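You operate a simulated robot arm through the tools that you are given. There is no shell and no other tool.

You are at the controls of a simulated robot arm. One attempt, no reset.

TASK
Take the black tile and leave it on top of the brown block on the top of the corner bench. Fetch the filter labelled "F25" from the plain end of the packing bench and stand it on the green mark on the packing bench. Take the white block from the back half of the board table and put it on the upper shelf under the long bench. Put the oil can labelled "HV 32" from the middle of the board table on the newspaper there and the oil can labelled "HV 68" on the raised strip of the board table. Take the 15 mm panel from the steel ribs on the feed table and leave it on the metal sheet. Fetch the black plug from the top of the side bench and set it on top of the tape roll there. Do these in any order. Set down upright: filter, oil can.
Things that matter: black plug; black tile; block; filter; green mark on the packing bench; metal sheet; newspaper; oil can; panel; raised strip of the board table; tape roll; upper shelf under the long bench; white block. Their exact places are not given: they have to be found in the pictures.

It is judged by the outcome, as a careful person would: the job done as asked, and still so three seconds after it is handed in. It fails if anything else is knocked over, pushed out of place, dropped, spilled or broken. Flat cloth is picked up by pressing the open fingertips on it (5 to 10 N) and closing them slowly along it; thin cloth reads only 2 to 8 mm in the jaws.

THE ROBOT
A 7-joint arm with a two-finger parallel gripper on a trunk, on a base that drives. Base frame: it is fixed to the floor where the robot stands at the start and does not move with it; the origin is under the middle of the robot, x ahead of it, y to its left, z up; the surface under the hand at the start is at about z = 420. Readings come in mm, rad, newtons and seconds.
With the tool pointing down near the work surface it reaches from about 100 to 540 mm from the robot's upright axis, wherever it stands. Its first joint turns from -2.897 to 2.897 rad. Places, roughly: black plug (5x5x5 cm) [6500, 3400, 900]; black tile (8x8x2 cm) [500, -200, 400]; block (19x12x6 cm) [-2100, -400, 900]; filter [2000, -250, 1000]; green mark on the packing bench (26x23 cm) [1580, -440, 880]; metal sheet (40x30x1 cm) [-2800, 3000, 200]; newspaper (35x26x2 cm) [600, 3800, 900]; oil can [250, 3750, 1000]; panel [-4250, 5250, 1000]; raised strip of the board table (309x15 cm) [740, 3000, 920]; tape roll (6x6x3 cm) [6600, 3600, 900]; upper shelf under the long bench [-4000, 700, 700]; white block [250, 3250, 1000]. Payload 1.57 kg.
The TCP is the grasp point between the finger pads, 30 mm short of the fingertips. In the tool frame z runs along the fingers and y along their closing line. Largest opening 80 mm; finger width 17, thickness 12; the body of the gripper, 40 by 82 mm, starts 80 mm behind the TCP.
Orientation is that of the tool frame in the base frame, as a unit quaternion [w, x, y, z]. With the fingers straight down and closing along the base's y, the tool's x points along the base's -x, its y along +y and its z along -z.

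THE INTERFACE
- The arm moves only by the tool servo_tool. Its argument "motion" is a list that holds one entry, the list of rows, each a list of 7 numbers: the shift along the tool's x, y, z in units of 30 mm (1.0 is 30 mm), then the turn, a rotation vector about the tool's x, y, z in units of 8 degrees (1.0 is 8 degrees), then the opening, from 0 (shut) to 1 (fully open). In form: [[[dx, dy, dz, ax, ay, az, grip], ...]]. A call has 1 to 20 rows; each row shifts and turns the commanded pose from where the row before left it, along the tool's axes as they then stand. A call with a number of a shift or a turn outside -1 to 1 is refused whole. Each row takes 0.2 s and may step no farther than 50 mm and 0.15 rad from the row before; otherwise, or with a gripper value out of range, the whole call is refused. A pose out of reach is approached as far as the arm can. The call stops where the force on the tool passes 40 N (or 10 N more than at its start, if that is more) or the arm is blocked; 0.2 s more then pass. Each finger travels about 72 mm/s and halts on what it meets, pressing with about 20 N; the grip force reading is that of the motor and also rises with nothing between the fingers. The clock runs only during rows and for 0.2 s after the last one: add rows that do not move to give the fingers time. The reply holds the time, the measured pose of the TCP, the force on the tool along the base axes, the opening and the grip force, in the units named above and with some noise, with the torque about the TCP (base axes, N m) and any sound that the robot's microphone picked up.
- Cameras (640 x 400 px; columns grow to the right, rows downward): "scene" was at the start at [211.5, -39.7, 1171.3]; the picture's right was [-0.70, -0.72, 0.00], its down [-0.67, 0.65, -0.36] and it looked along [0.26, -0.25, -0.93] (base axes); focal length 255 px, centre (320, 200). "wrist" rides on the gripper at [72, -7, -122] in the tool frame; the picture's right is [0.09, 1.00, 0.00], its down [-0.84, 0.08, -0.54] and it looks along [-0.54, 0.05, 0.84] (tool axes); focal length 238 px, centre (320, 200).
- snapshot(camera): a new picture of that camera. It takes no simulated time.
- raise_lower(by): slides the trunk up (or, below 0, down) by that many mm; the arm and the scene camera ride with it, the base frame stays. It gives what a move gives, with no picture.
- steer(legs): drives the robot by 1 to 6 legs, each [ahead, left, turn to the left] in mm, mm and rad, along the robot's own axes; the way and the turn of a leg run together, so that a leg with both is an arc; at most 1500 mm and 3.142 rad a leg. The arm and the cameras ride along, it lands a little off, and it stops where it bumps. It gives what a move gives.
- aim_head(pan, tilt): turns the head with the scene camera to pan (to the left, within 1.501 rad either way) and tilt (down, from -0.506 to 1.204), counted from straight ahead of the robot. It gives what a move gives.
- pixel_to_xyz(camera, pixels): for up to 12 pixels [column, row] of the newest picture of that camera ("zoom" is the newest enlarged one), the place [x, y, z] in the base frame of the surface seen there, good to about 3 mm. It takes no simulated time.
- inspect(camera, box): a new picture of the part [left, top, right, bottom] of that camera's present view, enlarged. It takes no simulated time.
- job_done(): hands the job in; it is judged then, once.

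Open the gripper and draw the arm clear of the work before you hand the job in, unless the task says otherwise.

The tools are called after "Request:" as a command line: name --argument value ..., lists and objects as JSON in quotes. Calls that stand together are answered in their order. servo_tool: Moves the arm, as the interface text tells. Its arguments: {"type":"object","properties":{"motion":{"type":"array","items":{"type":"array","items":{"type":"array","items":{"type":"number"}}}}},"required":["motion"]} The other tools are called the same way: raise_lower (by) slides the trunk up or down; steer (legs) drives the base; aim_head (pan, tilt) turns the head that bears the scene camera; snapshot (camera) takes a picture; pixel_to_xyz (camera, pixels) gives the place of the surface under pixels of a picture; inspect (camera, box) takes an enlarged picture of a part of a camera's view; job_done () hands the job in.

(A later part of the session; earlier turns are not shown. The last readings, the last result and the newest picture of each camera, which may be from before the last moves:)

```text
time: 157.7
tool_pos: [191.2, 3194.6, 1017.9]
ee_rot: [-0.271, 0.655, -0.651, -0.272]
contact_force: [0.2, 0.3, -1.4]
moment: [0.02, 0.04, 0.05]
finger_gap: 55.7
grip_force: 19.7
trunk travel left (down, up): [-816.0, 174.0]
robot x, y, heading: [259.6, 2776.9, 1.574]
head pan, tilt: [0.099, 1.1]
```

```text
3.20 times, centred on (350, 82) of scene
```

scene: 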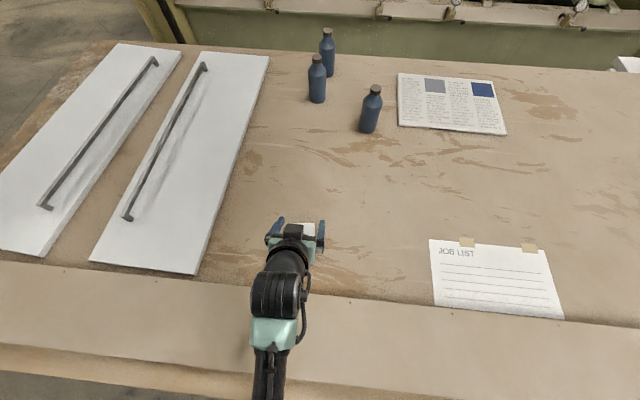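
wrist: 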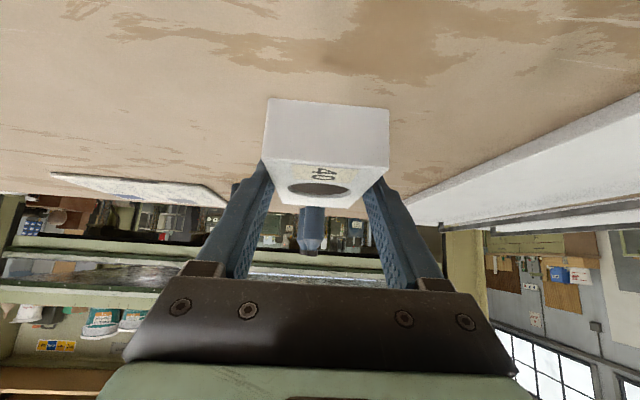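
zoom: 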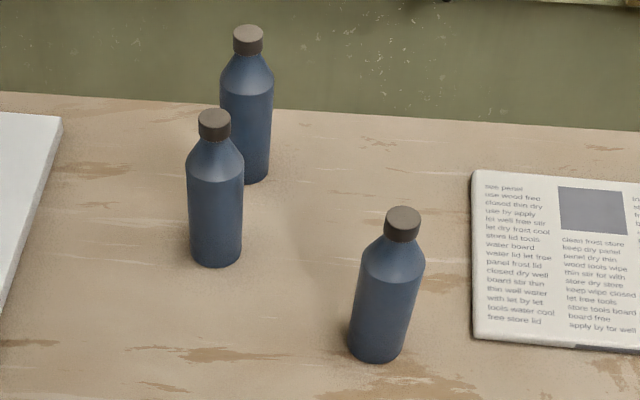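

Labels aren't visible from here. I back off from the table, turn to face −x and look for the route to the long bench.

Request:
steer --legs '[[-430, 0, 0], [0, 0, 1.571]]'

Request:
aim_head --pan 0.0 --tilt 0.4

Request:
snapshot --camera "scene"

```text
time: 164.1
tool_pos: [-156.8, 2275.0, 1017.7]
ee_rot: [0.001, 0.924, 0.002, -0.384]
contact_force: [-0.3, 0.8, -0.6]
moment: [0.01, 0.0, 0.01]
finger_gap: 55.8
grip_force: 20.2
trunk travel left (down, up): [-816.0, 174.0]
robot x, y, heading: [260.2, 2341.0, 3.133]
head pan, tilt: [0.099, 1.1]
```

```text
time: 165.2
tool_pos: [-156.7, 2275.5, 1018.4]
ee_rot: [0.0, 0.924, 0.001, -0.383]
contact_force: [-0.8, -0.5, -0.5]
moment: [0.01, 0.0, -0.03]
finger_gap: 55.8
grip_force: 20.0
trunk travel left (down, up): [-816.0, 174.0]
robot x, y, heading: [261.2, 2342.9, 3.139]
head pan, tilt: [0.0, 0.4]
```

```text
taken
```

scene: 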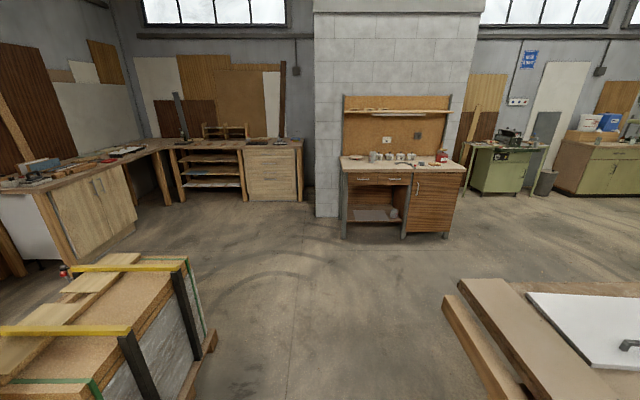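

The long bench is at (235,165); zooming to see its upper shelf, and the small bench with the metal sheet at (375,213).

Request:
inspect --camera "scene" --box '[150, 120, 310, 220]'

Request:
pixel_to_xyz --camera "zoom" --pixels '[[200, 95], [370, 90], [200, 140], [300, 150], [200, 165], [300, 185], [250, 230], [110, 330], [390, 330], [250, 130], [330, 165], [140, 180]]'

Request:
pixel_to_xyz --camera "scene" --pixels '[[375, 213], [345, 235], [445, 235], [450, 170], [345, 175], [500, 160], [465, 190], [205, 335], [80, 270], [440, 300], [325, 215], [140, 230]]'

```text
4.00 times, centred on (230, 170) of scene
```

zoom: 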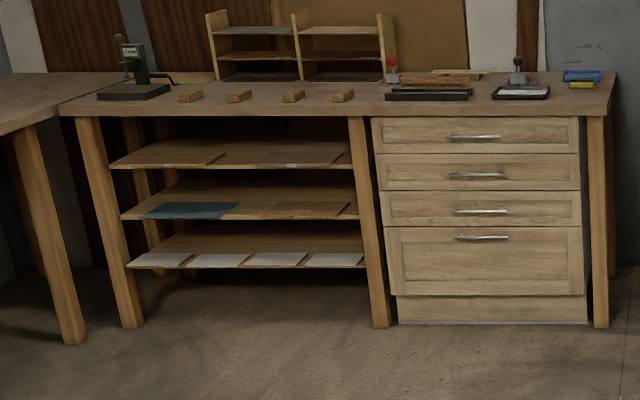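

```text
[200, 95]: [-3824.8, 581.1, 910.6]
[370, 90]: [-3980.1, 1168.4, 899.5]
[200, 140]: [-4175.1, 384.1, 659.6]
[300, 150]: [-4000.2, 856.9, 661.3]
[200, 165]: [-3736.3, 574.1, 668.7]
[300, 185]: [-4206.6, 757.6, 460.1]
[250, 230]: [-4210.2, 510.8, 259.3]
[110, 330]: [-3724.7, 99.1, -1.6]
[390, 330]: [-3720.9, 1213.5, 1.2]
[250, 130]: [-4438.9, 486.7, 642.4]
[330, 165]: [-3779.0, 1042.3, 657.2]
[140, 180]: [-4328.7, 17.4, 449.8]
```

```text
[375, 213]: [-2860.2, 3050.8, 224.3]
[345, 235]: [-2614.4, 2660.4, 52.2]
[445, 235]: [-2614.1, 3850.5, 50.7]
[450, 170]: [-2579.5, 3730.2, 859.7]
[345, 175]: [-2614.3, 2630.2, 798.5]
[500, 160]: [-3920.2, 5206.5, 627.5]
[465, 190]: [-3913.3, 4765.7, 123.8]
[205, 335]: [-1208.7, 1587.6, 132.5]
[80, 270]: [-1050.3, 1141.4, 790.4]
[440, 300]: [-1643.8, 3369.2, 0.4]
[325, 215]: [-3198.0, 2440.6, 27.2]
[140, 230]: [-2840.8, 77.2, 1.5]
```

The upper shelf is at z≈660 (front edge x≈−3736), bench top ≈905. I drive to about (−3150,700) facing it.

Request:
steer --legs '[[1080, 0, 0], [1080, 0, 0], [650, 800, 0], [600, 840, 0]]'

Request:
aim_head --pan 0.0 --tilt 0.7

Request:
snapshot --camera "scene"

```text
time: 185.7
tool_pos: [-3540.4, 640.2, 1018.1]
ee_rot: [0.002, 0.923, 0.005, -0.384]
contact_force: [-0.9, -0.4, -1.1]
moment: [0.01, -0.02, 0.02]
finger_gap: 55.9
grip_force: 20.2
trunk travel left (down, up): [-816.0, 174.0]
robot x, y, heading: [-3123.5, 711.0, -3.143]
head pan, tilt: [0.0, 0.4]
```

```text
time: 186.5
tool_pos: [-3540.5, 640.8, 1017.1]
ee_rot: [0.001, 0.924, 0.005, -0.383]
contact_force: [0.2, -0.1, -1.0]
moment: [0.01, -0.01, 0.02]
finger_gap: 55.7
grip_force: 20.2
trunk travel left (down, up): [-816.0, 174.0]
robot x, y, heading: [-3125.4, 708.4, -3.138]
head pan, tilt: [0.0, 0.7]
```

```text
taken
```

scene: 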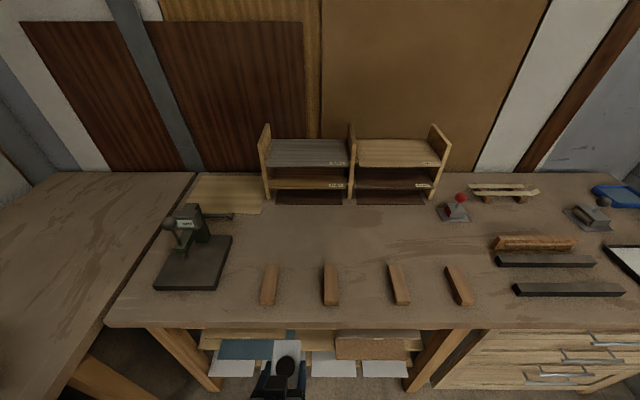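

I lower the trunk 310 mm so the block is just above shelf height, then look at the shelf.

Request:
raise_lower --by -310

Request:
aim_head --pan 0.0 --tilt 0.75

Request:
snapshot --camera "scene"

Request:
snapshot --camera "wrist"

```text
time: 189.5
tool_pos: [-3540.0, 640.6, 707.3]
ee_rot: [0.002, 0.923, 0.005, -0.384]
contact_force: [0.6, 0.4, -1.3]
moment: [-0.03, 0.01, 0.01]
finger_gap: 56.2
grip_force: 20.2
trunk travel left (down, up): [-506.0, 484.0]
robot x, y, heading: [-3123.6, 708.5, -3.135]
head pan, tilt: [0.0, 0.7]
```

```text
time: 190.2
tool_pos: [-3541.5, 640.8, 707.5]
ee_rot: [0.002, 0.924, 0.005, -0.383]
contact_force: [-0.4, 0.8, -1.2]
moment: [0.02, -0.02, 0.03]
finger_gap: 56.0
grip_force: 20.0
trunk travel left (down, up): [-506.0, 484.0]
robot x, y, heading: [-3123.3, 712.8, -3.141]
head pan, tilt: [0.0, 0.75]
```

```text
taken
```

scene: 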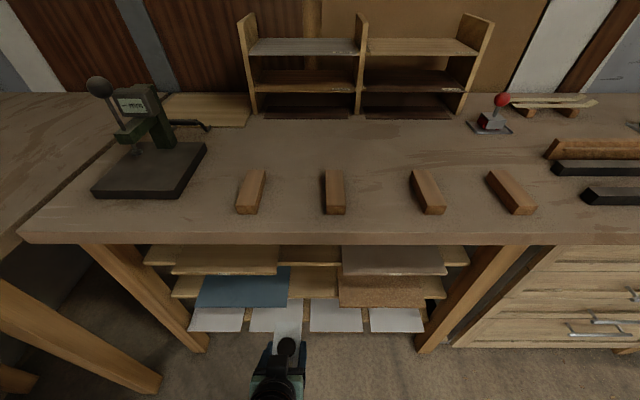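

```text
taken
```

wrist: 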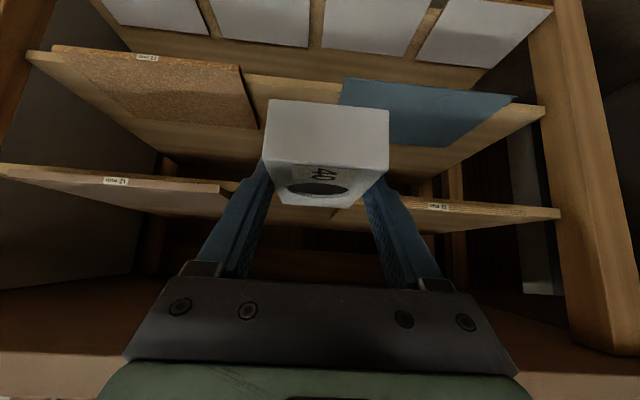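

Shelf has two thin panels with a bare gap between them around scene columns 280–340. I measure that gap.

Request:
inspect --camera "scene" --box '[140, 225, 480, 345]'

Request:
pixel_to_xyz --camera "scene" --pixels '[[310, 248], [310, 261], [274, 262], [284, 260], [338, 262], [345, 262], [225, 262], [393, 264], [155, 256], [462, 258], [310, 238], [310, 228]]'

```text
1.88 times, centred on (310, 285) of scene
```

zoom: 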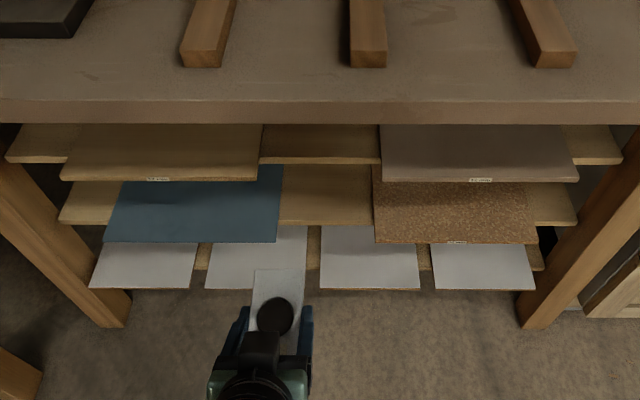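

```text
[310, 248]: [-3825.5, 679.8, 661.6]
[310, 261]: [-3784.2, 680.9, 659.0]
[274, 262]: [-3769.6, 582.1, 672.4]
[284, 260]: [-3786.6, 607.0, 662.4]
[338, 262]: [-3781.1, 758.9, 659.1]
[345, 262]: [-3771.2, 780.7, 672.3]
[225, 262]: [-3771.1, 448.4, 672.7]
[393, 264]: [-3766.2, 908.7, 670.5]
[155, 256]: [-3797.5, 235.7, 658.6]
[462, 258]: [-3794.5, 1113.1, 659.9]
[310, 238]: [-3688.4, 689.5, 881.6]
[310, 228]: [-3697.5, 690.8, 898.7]
```

Bare shelf spans y≈590–770 but its edge is recessed ~95 mm behind the bench front, so a 45° tool would hit the bench top; I'll re-grasp with a near-horizontal tool by setting the block on the bench-top edge first. Checking free space on the bench top near its front edge.

Request:
pixel_to_xyz --camera "scene" --pixels '[[200, 205], [150, 225], [200, 231], [248, 212], [95, 195], [205, 150], [240, 200], [335, 213], [322, 200], [265, 200], [100, 230], [180, 242]]'

```text
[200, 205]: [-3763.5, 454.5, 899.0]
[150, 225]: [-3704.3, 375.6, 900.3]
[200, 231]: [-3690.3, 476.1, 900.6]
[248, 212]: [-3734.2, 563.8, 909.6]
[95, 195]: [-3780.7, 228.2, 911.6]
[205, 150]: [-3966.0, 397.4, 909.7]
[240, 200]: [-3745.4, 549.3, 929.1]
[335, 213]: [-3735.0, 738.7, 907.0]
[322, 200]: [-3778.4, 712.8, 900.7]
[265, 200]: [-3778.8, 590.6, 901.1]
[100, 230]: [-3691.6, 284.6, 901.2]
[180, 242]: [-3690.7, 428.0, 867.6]
```

Free area on the bench top around y 400–540 near the edge (z 900). I raise the trunk, then drive so the TCP comes over (−3735,460).

Request:
raise_lower --by 290

Request:
steer --legs '[[0, 181, 0], [185, 0, 0]]'

Request:
aim_head --pan 0.15 --tilt 0.9

Request:
snapshot --camera "scene"

Request:
snapshot --camera "wrist"

```text
time: 193.1
tool_pos: [-3541.2, 640.5, 999.1]
ee_rot: [0.002, 0.923, 0.004, -0.384]
contact_force: [-0.5, -0.8, -0.6]
moment: [0.02, 0.01, 0.04]
finger_gap: 55.9
grip_force: 19.4
trunk travel left (down, up): [-796.0, 194.0]
robot x, y, heading: [-3121.3, 707.3, -3.142]
head pan, tilt: [0.0, 0.75]
```

```text
time: 195.7
tool_pos: [-3728.3, 460.0, 997.4]
ee_rot: [0.002, 0.924, 0.004, -0.383]
contact_force: [0.2, 0.6, -1.3]
moment: [0.01, 0.01, 0.01]
finger_gap: 56.1
grip_force: 19.8
trunk travel left (down, up): [-796.0, 194.0]
robot x, y, heading: [-3308.6, 532.2, -3.135]
head pan, tilt: [0.0, 0.75]
```

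```text
time: 196.4
tool_pos: [-3728.0, 459.6, 997.5]
ee_rot: [0.002, 0.924, 0.004, -0.382]
contact_force: [0.8, -0.2, -1.2]
moment: [-0.01, -0.02, 0.0]
finger_gap: 55.6
grip_force: 19.9
trunk travel left (down, up): [-796.0, 194.0]
robot x, y, heading: [-3310.9, 529.2, -3.137]
head pan, tilt: [0.15, 0.901]
```

```text
taken
```

scene: 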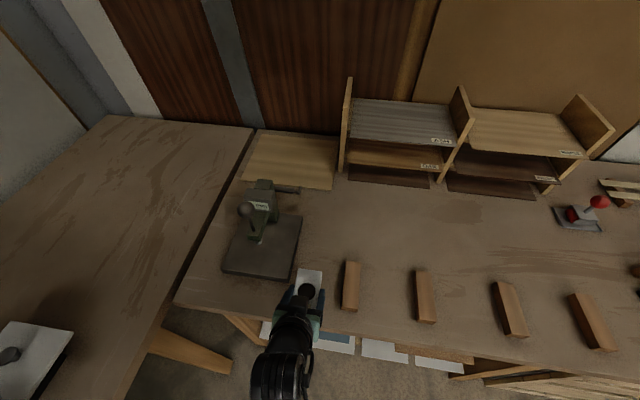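

```text
taken
```

wrist: 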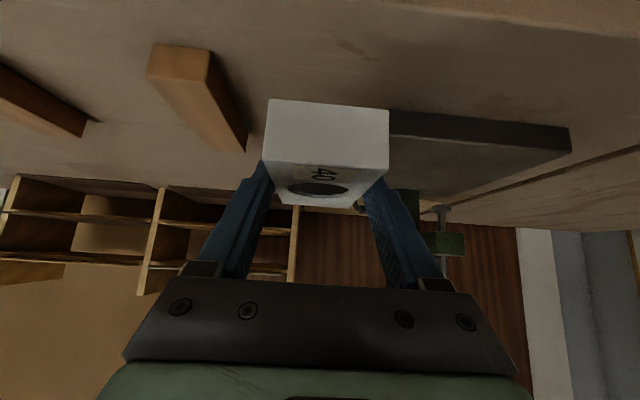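

Let me check clearances to the press base and wooden block before lowering.

Request:
pixel_to_xyz --camera "scene" --pixels '[[288, 276], [300, 215], [226, 262], [345, 305], [345, 270], [305, 280], [320, 280]]'

Request:
pixel_to_xyz --camera "wrist" --pixels '[[392, 115], [565, 130], [245, 150], [210, 55], [150, 70], [320, 40], [440, 60]]'

```text
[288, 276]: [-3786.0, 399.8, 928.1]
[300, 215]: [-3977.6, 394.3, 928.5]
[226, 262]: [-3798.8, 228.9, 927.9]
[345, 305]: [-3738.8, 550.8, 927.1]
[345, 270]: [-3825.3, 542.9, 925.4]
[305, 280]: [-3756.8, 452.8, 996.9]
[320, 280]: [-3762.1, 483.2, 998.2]
```

```text
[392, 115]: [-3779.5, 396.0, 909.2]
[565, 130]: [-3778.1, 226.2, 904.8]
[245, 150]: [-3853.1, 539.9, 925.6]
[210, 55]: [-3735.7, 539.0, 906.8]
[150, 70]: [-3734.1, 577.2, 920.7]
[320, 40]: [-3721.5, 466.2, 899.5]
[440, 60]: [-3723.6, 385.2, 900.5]
```

Free gap is y 398–540; I centre at y≈469, x≈−3735, and descend most of the way.

Request:
servo_tool --motion '[[[-0.165, -0.3, 0.165, 0, 0, 0, 0], [0.35, 0, 0.35, 0, 0, 0, 0], [0.35, 0, 0.35, 0, 0, 0, 0], [0.35, 0, 0.35, 0, 0, 0, 0], [0.3, 0, 0.3, 0, 0, 0, 0], [0, 0, 0, 0, 0, 0, 0]]]'

Request:
servo_tool --motion '[[[0.08, 0, 0.08, 0, 0, 0, 0], [0.04, 0, 0.04, 0, 0, 0, 0], [0, 0, 0, 0, 0, 0, 0]]]'

```text
time: 197.8
tool_pos: [-3735.1, 468.8, 938.8]
ee_rot: [0.002, 0.924, 0.005, -0.383]
contact_force: [0.0, 0.4, -1.5]
moment: [-0.02, -0.02, 0.0]
finger_gap: 56.0
grip_force: 19.9
trunk travel left (down, up): [-796.0, 194.0]
robot x, y, heading: [-3310.5, 525.4, -3.137]
head pan, tilt: [0.15, 0.901]
```

```text
time: 198.6
tool_pos: [-3733.9, 468.4, 935.4]
ee_rot: [0.003, 0.924, 0.005, -0.383]
contact_force: [0.0, 0.8, -1.0]
moment: [0.02, 0.0, 0.02]
finger_gap: 55.9
grip_force: 20.0
trunk travel left (down, up): [-796.0, 194.0]
robot x, y, heading: [-3306.5, 531.9, -3.133]
head pan, tilt: [0.15, 0.901]
```

Request:
servo_tool --motion '[[[0.05, 0, 0.05, 0, 0, 0, 0], [0.04, 0, 0.04, 0, 0, 0, 0], [0, 0, 0, 0, 0, 0, 0]]]'

Request:
servo_tool --motion '[[[0.04, 0, 0.04, 0, 0, 0, 0], [0, 0, 0, 0, 0, 0, 0]]]'

Request:
servo_tool --motion '[[[0.04, 0, 0.04, 0, 0, 0, 0], [0, 0, 0, 0, 0, 0, 0]]]'

```text
time: 199.4
tool_pos: [-3734.9, 468.4, 931.3]
ee_rot: [0.002, 0.924, 0.004, -0.384]
contact_force: [0.9, -0.3, 0.0]
moment: [-0.02, 0.02, 0.0]
finger_gap: 55.9
grip_force: 20.3
trunk travel left (down, up): [-796.0, 194.0]
robot x, y, heading: [-3308.2, 530.1, -3.137]
head pan, tilt: [0.15, 0.901]
```

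```text
time: 200.0
tool_pos: [-3734.0, 468.8, 930.1]
ee_rot: [0.002, 0.923, 0.003, -0.385]
contact_force: [2.2, -1.6, 10.0]
moment: [0.02, -0.48, -0.02]
finger_gap: 56.0
grip_force: 19.8
trunk travel left (down, up): [-796.0, 194.0]
robot x, y, heading: [-3311.9, 528.7, -3.142]
head pan, tilt: [0.15, 0.901]
```

```text
time: 200.6
tool_pos: [-3734.6, 468.3, 930.7]
ee_rot: [0.002, 0.923, 0.004, -0.386]
contact_force: [1.8, -1.3, 17.3]
moment: [0.06, 0.15, 0.03]
finger_gap: 56.2
grip_force: 20.0
trunk travel left (down, up): [-796.0, 194.0]
robot x, y, heading: [-3311.6, 528.9, -3.14]
head pan, tilt: [0.15, 0.901]
```

Block rests on the bench top. I open and withdraw up-back along the tool axis, then back the base 150 mm.

Request:
servo_tool --motion '[[[-0.03, 0, -0.03, 0, 0, 0, 0.8], [0, 0, 0, 0, 0, 0, 1], [0, 0, 0, 0, 0, 0, 1], [0, 0, -0.4, 0, 0, 0, 1], [0, 0, -0.8, 0, 0, 0, 1], [0, 0, -1, 0, 0, 0, 1], [0, 0, -1, 0, 0, 0, 1], [0, 0, -1, 0, 0, 0, 1], [0, 0, 0, 0, 0, 0, 1]]]'

Request:
snapshot --camera "wrist"

Request:
steer --legs '[[-150, 0, 0]]'

Request:
servo_tool --motion '[[[0, 0, 0, 0, -1, 0, 1], [0, 0, 0, 0, -1, 0, 1], [0, 0, 0, 0, -1, 0, 1], [0, 0, 0, 0, -1, 0, 1], [0, 0, 0, 0, -0.37, 0, 1], [0, 0, 0, 0, 0, 0, 1]]]'

```text
time: 202.6
tool_pos: [-3644.2, 470.4, 1018.4]
ee_rot: [0.002, 0.924, 0.005, -0.383]
contact_force: [-0.7, -0.3, -0.4]
moment: [0.0, 0.0, -0.04]
finger_gap: 80.0
grip_force: 0.0
trunk travel left (down, up): [-796.0, 194.0]
robot x, y, heading: [-3310.0, 526.5, -3.138]
head pan, tilt: [0.15, 0.901]
```

```text
taken
```

wrist: 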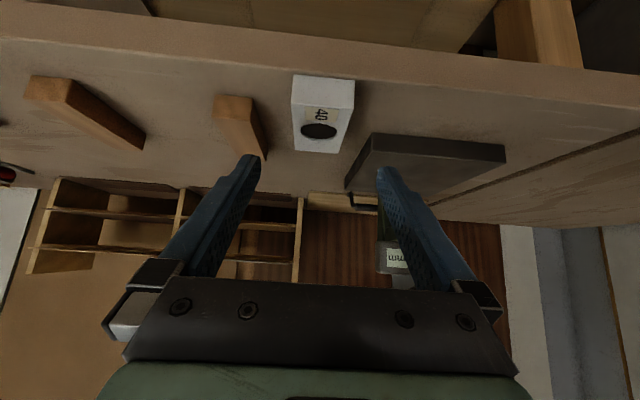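

```text
time: 204.0
tool_pos: [-3496.1, 470.3, 1020.1]
ee_rot: [0.002, 0.924, 0.005, -0.383]
contact_force: [0.0, 0.9, -0.6]
moment: [-0.03, 0.0, -0.01]
finger_gap: 80.0
grip_force: 0.1
trunk travel left (down, up): [-796.0, 194.0]
robot x, y, heading: [-3156.8, 528.0, -3.139]
head pan, tilt: [0.15, 0.901]
```

```text
time: 205.4
tool_pos: [-3494.7, 470.8, 1019.3]
ee_rot: [0.003, 0.766, 0.003, -0.643]
contact_force: [-0.5, 0.5, -0.5]
moment: [-0.02, -0.03, 0.03]
finger_gap: 80.2
grip_force: 0.1
trunk travel left (down, up): [-796.0, 194.0]
robot x, y, heading: [-3161.0, 529.8, -3.14]
head pan, tilt: [0.15, 0.901]
```

Tool is at 80° pitch. I lower the trunk 84 mm and look through the wrist camera for alignment with the block.

Request:
raise_lower --by -84

Request:
snapshot --camera "wrist"

Request:
pixel_to_xyz --camera "wrist" --pixels '[[320, 100], [320, 120], [320, 140], [300, 110], [340, 110]]'

```text
time: 206.6
tool_pos: [-3495.8, 469.4, 935.0]
ee_rot: [0.004, 0.766, 0.004, -0.643]
contact_force: [0.7, 0.1, -0.5]
moment: [-0.04, 0.0, -0.02]
finger_gap: 79.9
grip_force: 0.0
trunk travel left (down, up): [-712.0, 278.0]
robot x, y, heading: [-3160.1, 532.8, -3.138]
head pan, tilt: [0.15, 0.901]
```

```text
taken
```

wrist: 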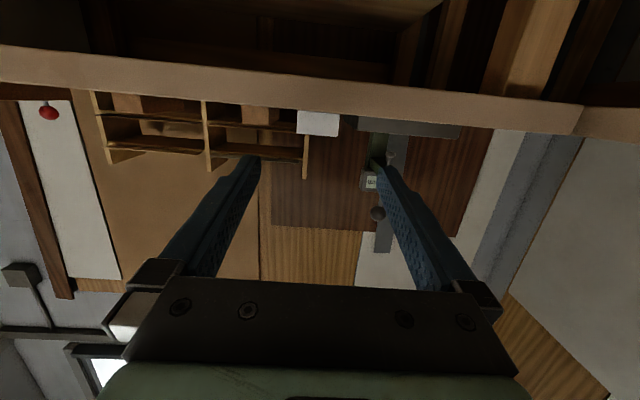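

```text
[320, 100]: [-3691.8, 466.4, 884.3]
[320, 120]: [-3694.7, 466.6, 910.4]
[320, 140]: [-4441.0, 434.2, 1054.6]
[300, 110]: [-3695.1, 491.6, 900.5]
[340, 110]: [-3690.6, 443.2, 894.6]
```

Block is centred at col 318 (y≈468). I advance level 136 mm to just before the block.

Request:
servo_tool --motion '[[[-0.13, 0, 0.74, 0, 0, 0, 1], [-0.176, 0, 1, 0, 0, 0, 1], [-0.176, 0, 1, 0, 0, 0, 1], [-0.176, 0, 1, 0, 0, 0, 1], [-0.13, 0, 0.74, 0, 0, 0, 1], [0, 0, 0, 0, 0, 0, 1]]]'

Request:
snapshot --camera "wrist"

Request:
snapshot --camera "scene"

```text
time: 208.0
tool_pos: [-3632.4, 469.0, 934.9]
ee_rot: [0.004, 0.766, 0.004, -0.643]
contact_force: [0.1, 0.1, -0.2]
moment: [-0.02, 0.0, -0.01]
finger_gap: 80.0
grip_force: 0.1
trunk travel left (down, up): [-712.0, 278.0]
robot x, y, heading: [-3157.2, 532.4, -3.144]
head pan, tilt: [0.15, 0.901]
```

```text
taken
```

wrist: 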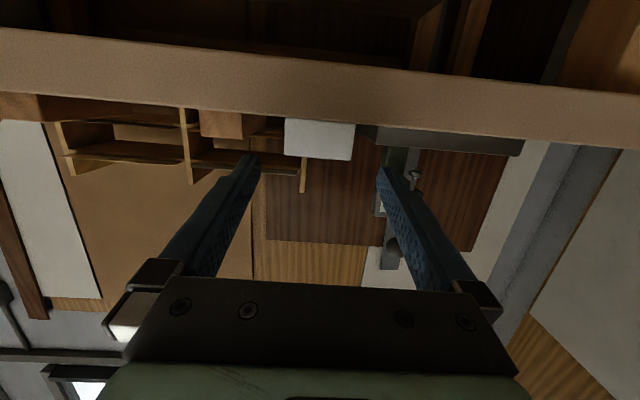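

```text
taken
```

scene: 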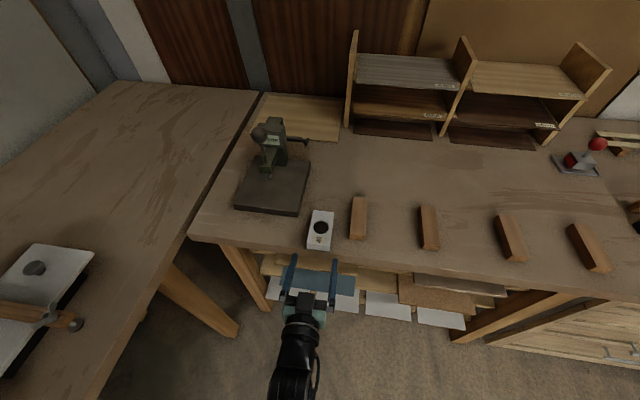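

Aligned. I advance along the tool axis 60 mm and check, then the rest.

Request:
servo_tool --motion '[[[0, 0, 0.6, 0, 0, 0, 1], [0, 0, 0.8, 0, 0, 0, 1], [0, 0, 0.6, 0, 0, 0, 1], [0, 0, 0, 0, 0, 0, 1]]]'

Request:
snapshot --camera "wrist"

```text
time: 209.0
tool_pos: [-3691.6, 467.5, 923.0]
ee_rot: [0.002, 0.767, 0.003, -0.642]
contact_force: [0.9, 0.6, 0.5]
moment: [-0.03, -0.02, 0.02]
finger_gap: 80.2
grip_force: 0.0
trunk travel left (down, up): [-712.0, 278.0]
robot x, y, heading: [-3158.6, 528.5, -3.139]
head pan, tilt: [0.15, 0.901]
```

```text
taken
```

wrist: 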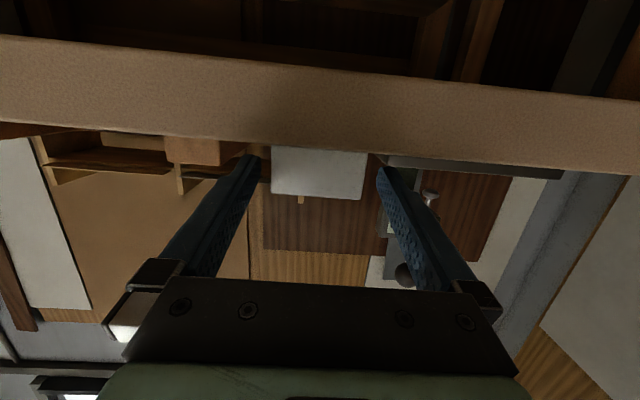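

Block lies between the fingers. I advance 36 mm more and close.

Request:
servo_tool --motion '[[[0, 0, 0.5, 0, 0, 0, 1], [0, 0, 0.5, 0, 0, 0, 1], [0, 0, 0.2, 0, 0, 0, 1], [0, 0, 0, 0, 0, 0, 1], [0, 0, 0, 0, 0, 0, 0.7], [0, 0, 0, 0, 0, 0, 0.4], [0, 0, 0, 0, 0, 0, 0], [0, 0, 0, 0, 0, 0, 0], [0, 0, 0, 0, 0, 0, 0], [0, 0, 0, 0, 0, 0, 0]]]'

Request:
snapshot --camera "wrist"

```text
time: 211.2
tool_pos: [-3726.1, 467.3, 917.3]
ee_rot: [0.003, 0.766, 0.003, -0.642]
contact_force: [-0.9, 0.3, -0.9]
moment: [0.04, 0.07, 0.0]
finger_gap: 56.0
grip_force: 19.7
trunk travel left (down, up): [-712.0, 278.0]
robot x, y, heading: [-3161.5, 530.7, -3.139]
head pan, tilt: [0.15, 0.901]
```

```text
taken
```

wrist: 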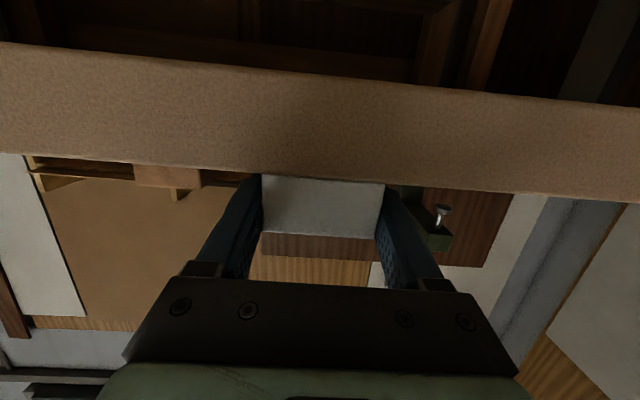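

Gripped. I lift 40 mm gently and verify.

Request:
servo_tool --motion '[[[-0.1, 0, -0.02, 0, 0, 0, 0], [-0.2, 0, -0.03, 0, 0, 0, 0], [-0.4, 0, -0.07, 0, 0, 0, 0], [-0.4, 0, -0.07, 0, 0, 0, 0], [-0.2, 0, -0.04, 0, 0, 0, 0], [0, 0, 0, 0, 0, 0, 0]]]'

Request:
snapshot --camera "wrist"

Request:
snapshot --camera "scene"

```text
time: 212.6
tool_pos: [-3726.0, 467.9, 959.0]
ee_rot: [0.002, 0.766, 0.003, -0.643]
contact_force: [-0.3, -0.1, -1.9]
moment: [0.02, -0.04, 0.01]
finger_gap: 56.0
grip_force: 19.7
trunk travel left (down, up): [-712.0, 278.0]
robot x, y, heading: [-3157.5, 529.1, -3.139]
head pan, tilt: [0.15, 0.901]
```

```text
taken
```

wrist: 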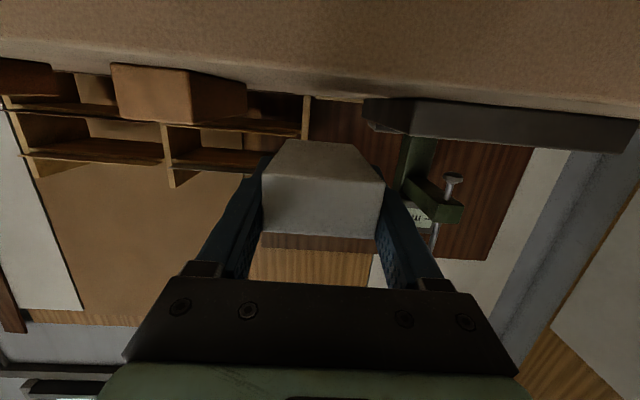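

```text
taken
```

scene: 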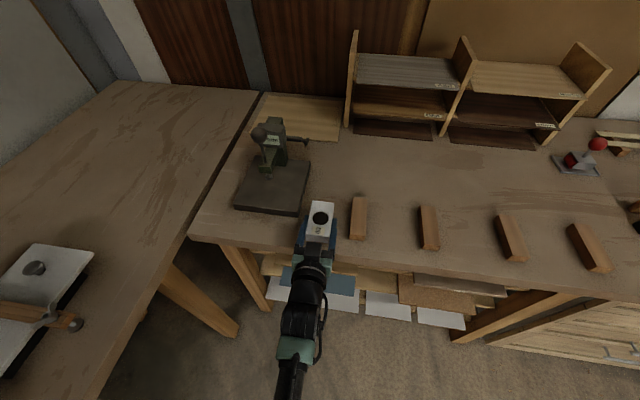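

Block held with near-horizontal tool. I back away 220 mm, shift right 212 mm to the bare shelf gap (y≈680), and lower to shelf height + 25 mm.

Request:
steer --legs '[[-220, 0, 0], [0, -212, 0]]'

Request:
raise_lower --by -255

Request:
aim_head --pan 0.0 --tilt 0.7

Request:
snapshot --camera "scene"

Request:
snapshot --camera "wrist"

```text
time: 215.6
tool_pos: [-3506.8, 679.6, 958.1]
ee_rot: [0.002, 0.766, 0.002, -0.643]
contact_force: [0.2, -0.9, -1.4]
moment: [0.0, 0.01, 0.02]
finger_gap: 56.3
grip_force: 20.0
trunk travel left (down, up): [-712.0, 278.0]
robot x, y, heading: [-2937.5, 739.2, 3.141]
head pan, tilt: [0.15, 0.901]
```

```text
time: 218.2
tool_pos: [-3505.9, 680.1, 701.6]
ee_rot: [0.003, 0.766, 0.003, -0.643]
contact_force: [0.8, 0.0, -0.9]
moment: [0.0, -0.04, -0.01]
finger_gap: 56.1
grip_force: 19.3
trunk travel left (down, up): [-457.0, 533.0]
robot x, y, heading: [-2935.0, 742.1, 3.138]
head pan, tilt: [0.15, 0.901]
```

```text
time: 218.9
tool_pos: [-3507.6, 679.5, 703.1]
ee_rot: [0.002, 0.766, 0.002, -0.643]
contact_force: [0.3, 0.1, -1.2]
moment: [-0.01, -0.05, -0.02]
finger_gap: 55.7
grip_force: 20.1
trunk travel left (down, up): [-457.0, 533.0]
robot x, y, heading: [-2942.6, 741.0, 3.141]
head pan, tilt: [0.0, 0.7]
```

```text
taken
```

scene: 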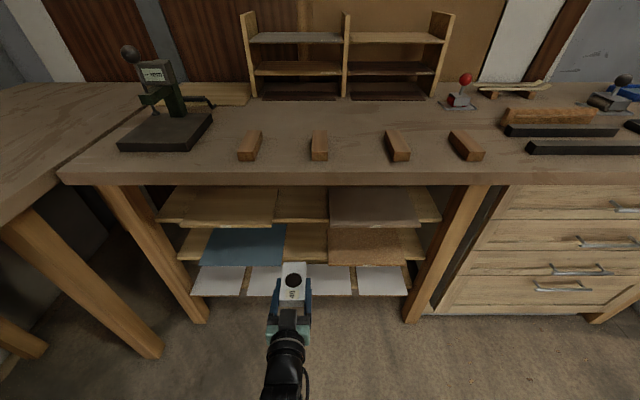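

```text
taken
```

wrist: 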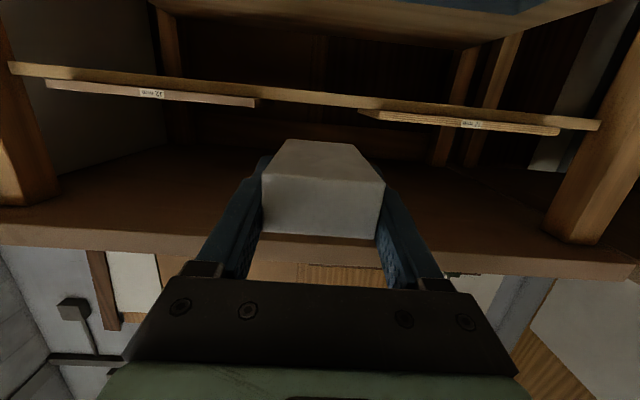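

Gap between the two panels is centred in line with the block. I drive ahead 200 mm and check.

Request:
steer --legs '[[200, 0, 0]]'

Request:
snapshot --camera "wrist"

Request:
aim_head --pan 0.0 --tilt 0.85

Request:
snapshot --camera "scene"

```text
time: 220.5
tool_pos: [-3707.5, 678.9, 702.8]
ee_rot: [0.003, 0.766, 0.003, -0.643]
contact_force: [0.5, -0.8, -1.0]
moment: [0.02, -0.05, 0.0]
finger_gap: 56.1
grip_force: 20.0
trunk travel left (down, up): [-457.0, 533.0]
robot x, y, heading: [-3139.4, 742.7, -3.142]
head pan, tilt: [0.0, 0.7]
```

```text
taken
```

wrist: 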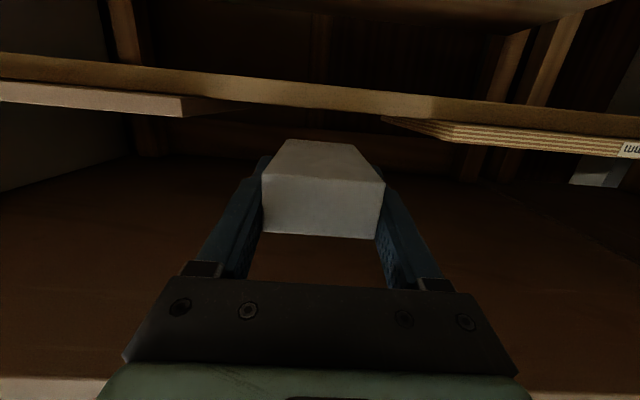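

```text
time: 221.2
tool_pos: [-3707.1, 679.1, 703.8]
ee_rot: [0.002, 0.766, 0.003, -0.643]
contact_force: [-0.8, -0.3, -1.3]
moment: [0.0, 0.0, 0.0]
finger_gap: 55.9
grip_force: 19.8
trunk travel left (down, up): [-457.0, 533.0]
robot x, y, heading: [-3139.8, 740.5, -3.136]
head pan, tilt: [0.0, 0.85]
```

```text
taken
```

scene: 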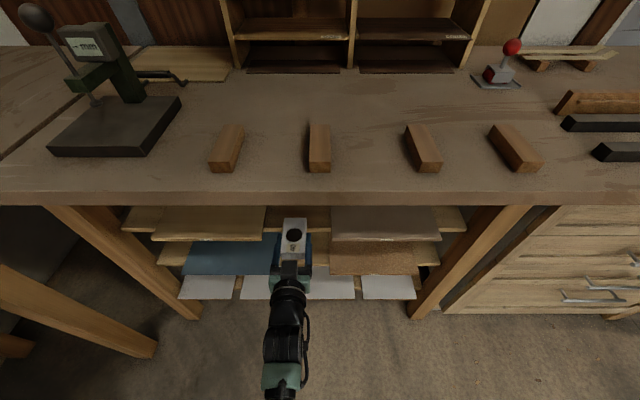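

I advance level 122 mm so the block is over the bare shelf.

Request:
servo_tool --motion '[[[-0.12, 0, 0.68, 0, 0, 0, 0], [-0.15, 0, 0.85, 0, 0, 0, 0], [-0.15, 0, 0.85, 0, 0, 0, 0], [-0.15, 0, 0.85, 0, 0, 0, 0], [-0.14, 0, 0.77, 0, 0, 0, 0], [0, 0, 0, 0, 0, 0, 0]]]'

Request:
snapshot --camera "wrist"

Request:
snapshot --camera "scene"

```text
time: 222.6
tool_pos: [-3829.0, 677.5, 702.7]
ee_rot: [0.002, 0.766, 0.003, -0.643]
contact_force: [0.0, -0.1, -1.3]
moment: [0.0, -0.01, -0.02]
finger_gap: 56.0
grip_force: 20.1
trunk travel left (down, up): [-457.0, 533.0]
robot x, y, heading: [-3137.3, 742.1, -3.144]
head pan, tilt: [0.0, 0.85]
```

```text
taken
```

wrist: 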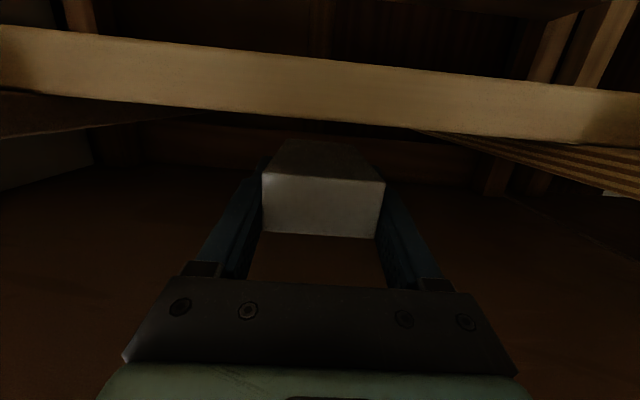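

```text
taken
```

scene: 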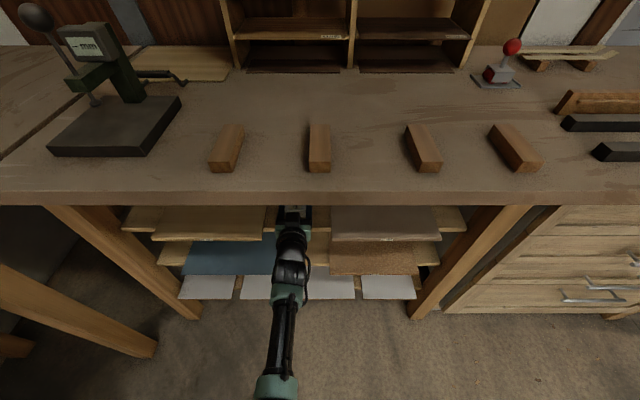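

Block is over the bare shelf. I lower 22 mm then feel for contact.

Request:
servo_tool --motion '[[[0.3, 0, 0.05, 0, 0, 0, 0], [0.3, 0, 0.05, 0, 0, 0, 0], [0.12, 0, 0.02, 0, 0, 0, 0], [0, 0, 0, 0, 0, 0, 0]]]'

Request:
servo_tool --motion '[[[0.06, 0, 0.01, 0, 0, 0, 0], [0.05, 0, 0.01, 0, 0, 0, 0], [0, 0, 0, 0, 0, 0, 0]]]'

Request:
servo_tool --motion '[[[0.05, 0, 0.01, 0, 0, 0, 0], [0, 0, 0, 0, 0, 0, 0]]]'

```text
time: 223.6
tool_pos: [-3827.9, 677.6, 682.3]
ee_rot: [0.004, 0.765, 0.004, -0.644]
contact_force: [0.2, 0.2, -1.6]
moment: [0.01, -0.01, 0.01]
finger_gap: 55.9
grip_force: 20.2
trunk travel left (down, up): [-457.0, 533.0]
robot x, y, heading: [-3141.9, 743.6, -3.143]
head pan, tilt: [0.0, 0.85]
```

```text
time: 224.4
tool_pos: [-3827.6, 678.3, 678.0]
ee_rot: [0.003, 0.765, 0.004, -0.644]
contact_force: [0.1, -0.8, 0.7]
moment: [0.07, -0.04, 0.05]
finger_gap: 55.6
grip_force: 20.0
trunk travel left (down, up): [-457.0, 533.0]
robot x, y, heading: [-3140.8, 743.5, -3.143]
head pan, tilt: [0.0, 0.85]
```

```text
time: 225.0
tool_pos: [-3828.6, 679.1, 679.6]
ee_rot: [0.003, 0.765, 0.003, -0.644]
contact_force: [2.0, 0.4, 6.6]
moment: [0.18, -0.26, -0.07]
finger_gap: 56.2
grip_force: 19.7
trunk travel left (down, up): [-457.0, 533.0]
robot x, y, heading: [-3137.8, 742.9, -3.137]
head pan, tilt: [0.0, 0.85]
```

Contact felt (≈8 N). I open and withdraw along the tool axis.

Request:
servo_tool --motion '[[[0, 0, 0, 0, 0, 0, 0.78], [0, 0, 0, 0, 0, 0, 0.9], [0, 0, 0, 0, 0, 0, 1], [0, 0, 0, 0, 0, 0, 1], [0, 0, 0, 0, 0, 0, 1], [-0.05, 0, -0.4, 0, 0, 0, 1], [-0.05, 0, -0.8, 0, 0, 0, 1], [0, 0, -1, 0, 0, 0, 1], [0, 0, -1, 0, 0, 0, 1], [0, 0, -1, 0, 0, 0, 1], [0, 0, 0, 0, 0, 0, 1]]]'

Request:
snapshot --camera "wrist"

```text
time: 227.4
tool_pos: [-3706.7, 680.3, 701.8]
ee_rot: [0.002, 0.766, 0.002, -0.643]
contact_force: [0.3, 0.2, -0.6]
moment: [0.0, 0.01, 0.0]
finger_gap: 80.1
grip_force: 0.0
trunk travel left (down, up): [-457.0, 533.0]
robot x, y, heading: [-3140.1, 741.3, -3.144]
head pan, tilt: [0.0, 0.85]
```

```text
taken
```

wrist: 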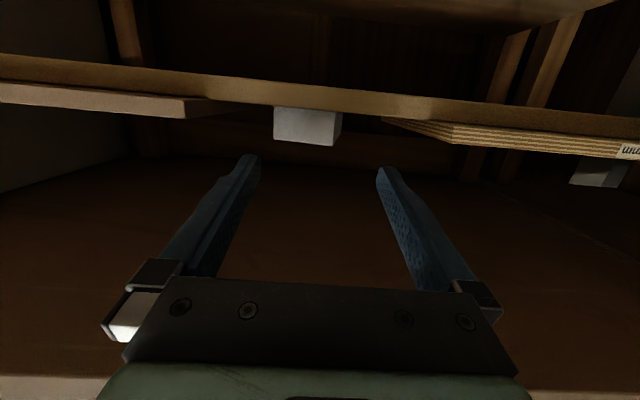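

The block stands on the upper shelf between the panels. I confirm its position, then back away and return the tool to a compact vertical pose.

Request:
pixel_to_xyz --camera "wrist" --pixels '[[305, 125], [280, 130], [335, 135], [310, 100]]'

Request:
steer --legs '[[-350, 0, 0]]'

Request:
servo_tool --motion '[[[-0.1, 0, -1, 0, 0, 0, 1], [-0.1, 0, -1, 0, 0, 0, 1], [-0.1, 0, -1, 0, 0, 0, 1], [-0.1, 0, -1, 0, 0, 0, 1], [-0.1, 0, -1, 0, 1, 0, 1], [0, 0, 0, 0, 1, 0, 1], [0, 0, 0, 0, 1, 0, 1], [0, 0, 0, 0, 1, 0, 1], [0, 0, 0, 0, 1, 0, 1], [0, 0, 0, 0, 1, 0, 1], [0, 0, 0, 0, 1, 0, 1], [0, 0, 0, 0, 1, 0, 1], [0, 0, 0, 0, 1, 0, 1], [0, 0, 0, 0, 1, 0, 1], [0, 0, 0, 0, 0, 0, 1]]]'

Request:
raise_lower --by 400

```text
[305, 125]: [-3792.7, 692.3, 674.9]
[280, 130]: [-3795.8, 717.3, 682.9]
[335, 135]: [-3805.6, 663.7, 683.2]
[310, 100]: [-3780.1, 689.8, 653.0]
```

```text
time: 229.7
tool_pos: [-3355.6, 679.9, 702.5]
ee_rot: [0.001, 0.766, 0.002, -0.642]
contact_force: [0.7, -0.8, 0.4]
moment: [-0.01, 0.0, 0.02]
finger_gap: 80.1
grip_force: 0.1
trunk travel left (down, up): [-457.0, 533.0]
robot x, y, heading: [-2791.3, 743.2, 3.141]
head pan, tilt: [0.0, 0.85]
```

```text
time: 232.9
tool_pos: [-3209.6, 679.3, 742.8]
ee_rot: [0.0, 0.99, 0.003, -0.139]
contact_force: [0.6, -0.5, 0.2]
moment: [0.03, -0.02, 0.02]
finger_gap: 80.2
grip_force: 0.1
out of reach, approached as far as the arm can: row 13, 14
trunk travel left (down, up): [-457.0, 533.0]
robot x, y, heading: [-2786.9, 742.7, 3.139]
head pan, tilt: [0.0, 0.85]
```

```text
time: 236.7
tool_pos: [-3210.4, 681.9, 1142.7]
ee_rot: [0.0, 0.99, 0.004, -0.139]
contact_force: [0.4, -0.2, 0.2]
moment: [0.01, 0.04, 0.03]
finger_gap: 80.0
grip_force: 0.1
trunk travel left (down, up): [-857.0, 133.0]
robot x, y, heading: [-2786.0, 743.2, 3.139]
head pan, tilt: [0.0, 0.85]
```

I drive back to x≈−1900 and then along +y to about y 3300 to view the metal-sheet bench and the feed table.

Request:
steer --legs '[[-880, 0, 0], [0, -1250, 0], [0, -1250, 0]]'

Request:
aim_head --pan 0.0 --tilt 0.6

Request:
snapshot --camera "scene"

Request:
aim_head --pan -0.8 --tilt 0.45

Request:
snapshot --camera "scene"

```text
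time: 253.2
tool_pos: [-2303.8, 3176.9, 1141.5]
ee_rot: [0.0, 0.99, 0.0, -0.138]
contact_force: [0.3, -0.2, -0.3]
moment: [0.01, 0.01, -0.02]
finger_gap: 80.0
grip_force: 0.1
trunk travel left (down, up): [-857.0, 133.0]
robot x, y, heading: [-1885.1, 3235.5, 3.138]
head pan, tilt: [0.0, 0.85]
```

```text
time: 254.0
tool_pos: [-2304.7, 3176.3, 1141.7]
ee_rot: [-0.001, 0.99, 0.0, -0.139]
contact_force: [-0.5, 1.4, 0.9]
moment: [0.04, 0.0, 0.01]
finger_gap: 79.8
grip_force: 0.0
trunk travel left (down, up): [-857.0, 133.0]
robot x, y, heading: [-1883.6, 3232.9, 3.135]
head pan, tilt: [0.0, 0.6]
```

```text
taken
```

scene: 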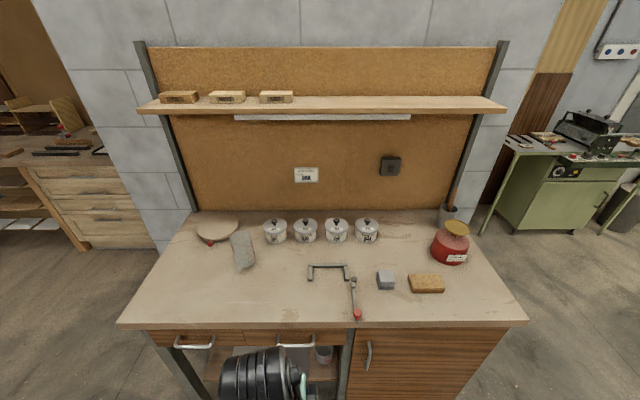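

```text
time: 255.1
tool_pos: [-2305.6, 3176.0, 1142.3]
ee_rot: [0.001, 0.99, -0.001, -0.139]
contact_force: [-0.4, 0.7, 0.9]
moment: [-0.03, 0.01, -0.03]
finger_gap: 80.0
grip_force: 0.1
trunk travel left (down, up): [-857.0, 133.0]
robot x, y, heading: [-1883.5, 3231.8, 3.134]
head pan, tilt: [-0.799, 0.45]
```

```text
taken
```

scene: 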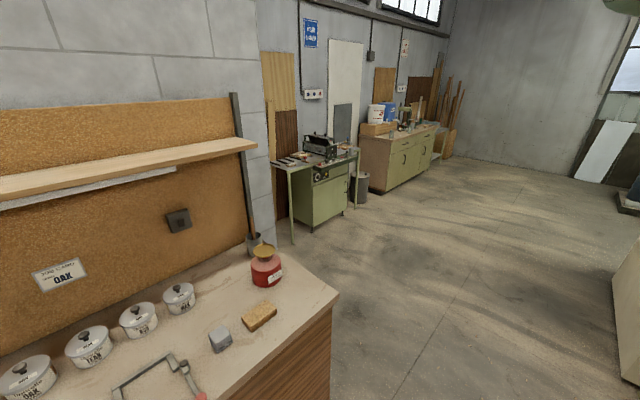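

The feed table is the green machine table at (320,170). Zooming to see the ribs and panels, and measuring positions.

Request:
inspect --camera "scene" --box '[260, 120, 380, 195]'

Request:
pixel_to_xyz --camera "scene" --pixels '[[290, 240], [315, 232], [355, 208], [275, 165], [318, 170], [290, 158], [320, 145], [365, 200], [385, 190], [335, 290], [440, 150], [340, 240]]'

```text
5.33 times, centred on (320, 158) of scene
```

zoom: 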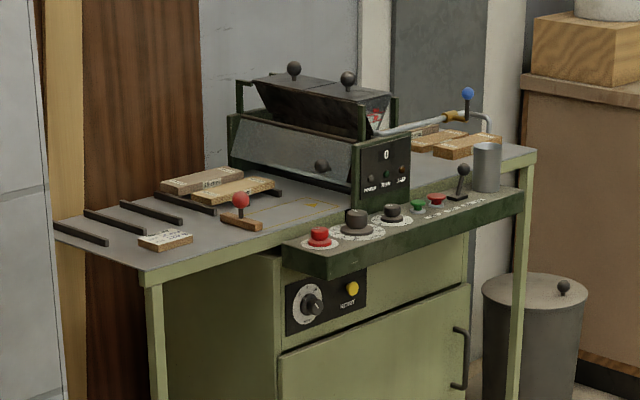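

```text
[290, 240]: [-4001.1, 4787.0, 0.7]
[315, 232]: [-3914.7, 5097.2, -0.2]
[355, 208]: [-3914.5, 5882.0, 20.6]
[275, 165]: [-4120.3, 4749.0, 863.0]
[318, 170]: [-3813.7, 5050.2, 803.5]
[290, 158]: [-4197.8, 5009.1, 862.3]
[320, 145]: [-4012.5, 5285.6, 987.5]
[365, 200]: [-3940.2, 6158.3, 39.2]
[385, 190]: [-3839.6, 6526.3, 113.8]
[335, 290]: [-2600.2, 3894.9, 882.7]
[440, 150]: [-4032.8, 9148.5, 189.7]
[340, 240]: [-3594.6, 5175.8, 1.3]
```

I drive around to the feed table's near-left side: +y to ≈4700, then ahead to x≈−3400.

Request:
steer --legs '[[0, -1450, 0], [1200, -150, 0], [300, 0, 0]]'

Request:
aim_head --pan -0.2 --tilt 0.8

Request:
snapshot --camera "scene"

```text
time: 269.7
tool_pos: [-3811.1, 4743.4, 1141.6]
ee_rot: [0.003, 0.99, 0.014, -0.139]
contact_force: [0.1, 1.0, -0.2]
moment: [-0.01, -0.03, -0.02]
finger_gap: 79.8
grip_force: 0.0
trunk travel left (down, up): [-857.0, 133.0]
robot x, y, heading: [-3389.0, 4811.9, -3.12]
head pan, tilt: [-0.799, 0.45]
```

```text
time: 270.7
tool_pos: [-3811.4, 4745.1, 1142.2]
ee_rot: [0.002, 0.99, 0.013, -0.139]
contact_force: [-1.3, -0.1, -0.8]
moment: [-0.01, 0.01, 0.03]
finger_gap: 80.0
grip_force: 0.1
trunk travel left (down, up): [-857.0, 133.0]
robot x, y, heading: [-3388.7, 4810.5, -3.126]
head pan, tilt: [-0.201, 0.799]
```

```text
taken
```

scene: 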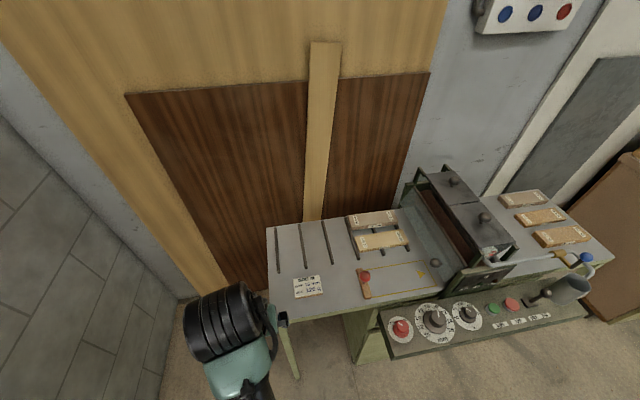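

Request:
inspect --camera "scene" --box '[330, 195, 450, 270]'

Request:
inspect --camera "scene" --box '[260, 200, 440, 320]'

Request:
inspect --camera "scene" --box '[480, 180, 600, 260]'

```text
5.33 times, centred on (390, 232) of scene
```

zoom: 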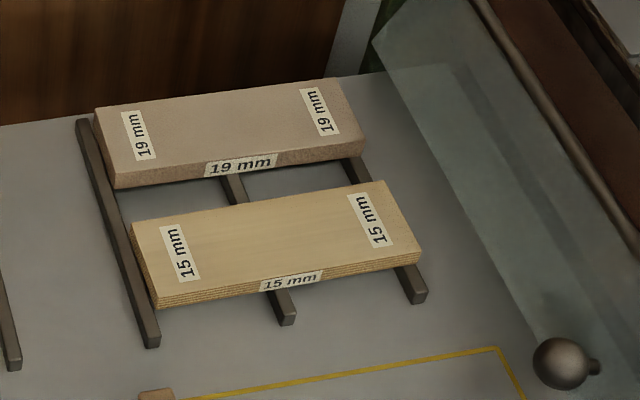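

```text
3.33 times, centred on (350, 260) of scene
```

zoom: 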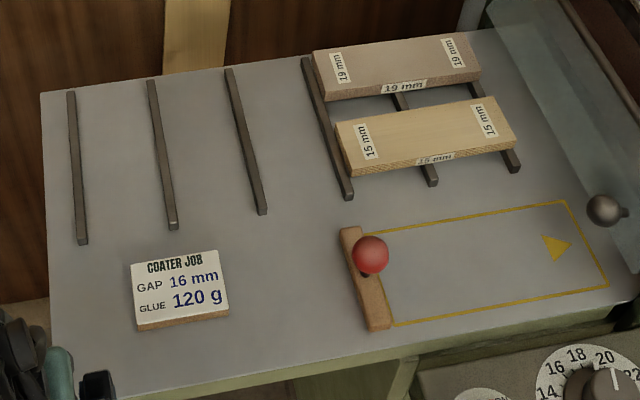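

```text
5.00 times, centred on (540, 220) of scene
```

zoom: 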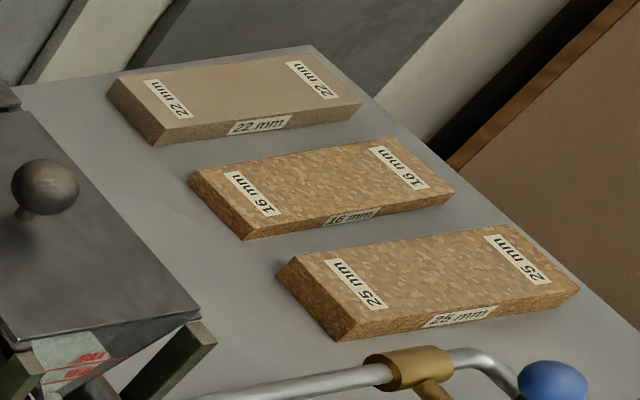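

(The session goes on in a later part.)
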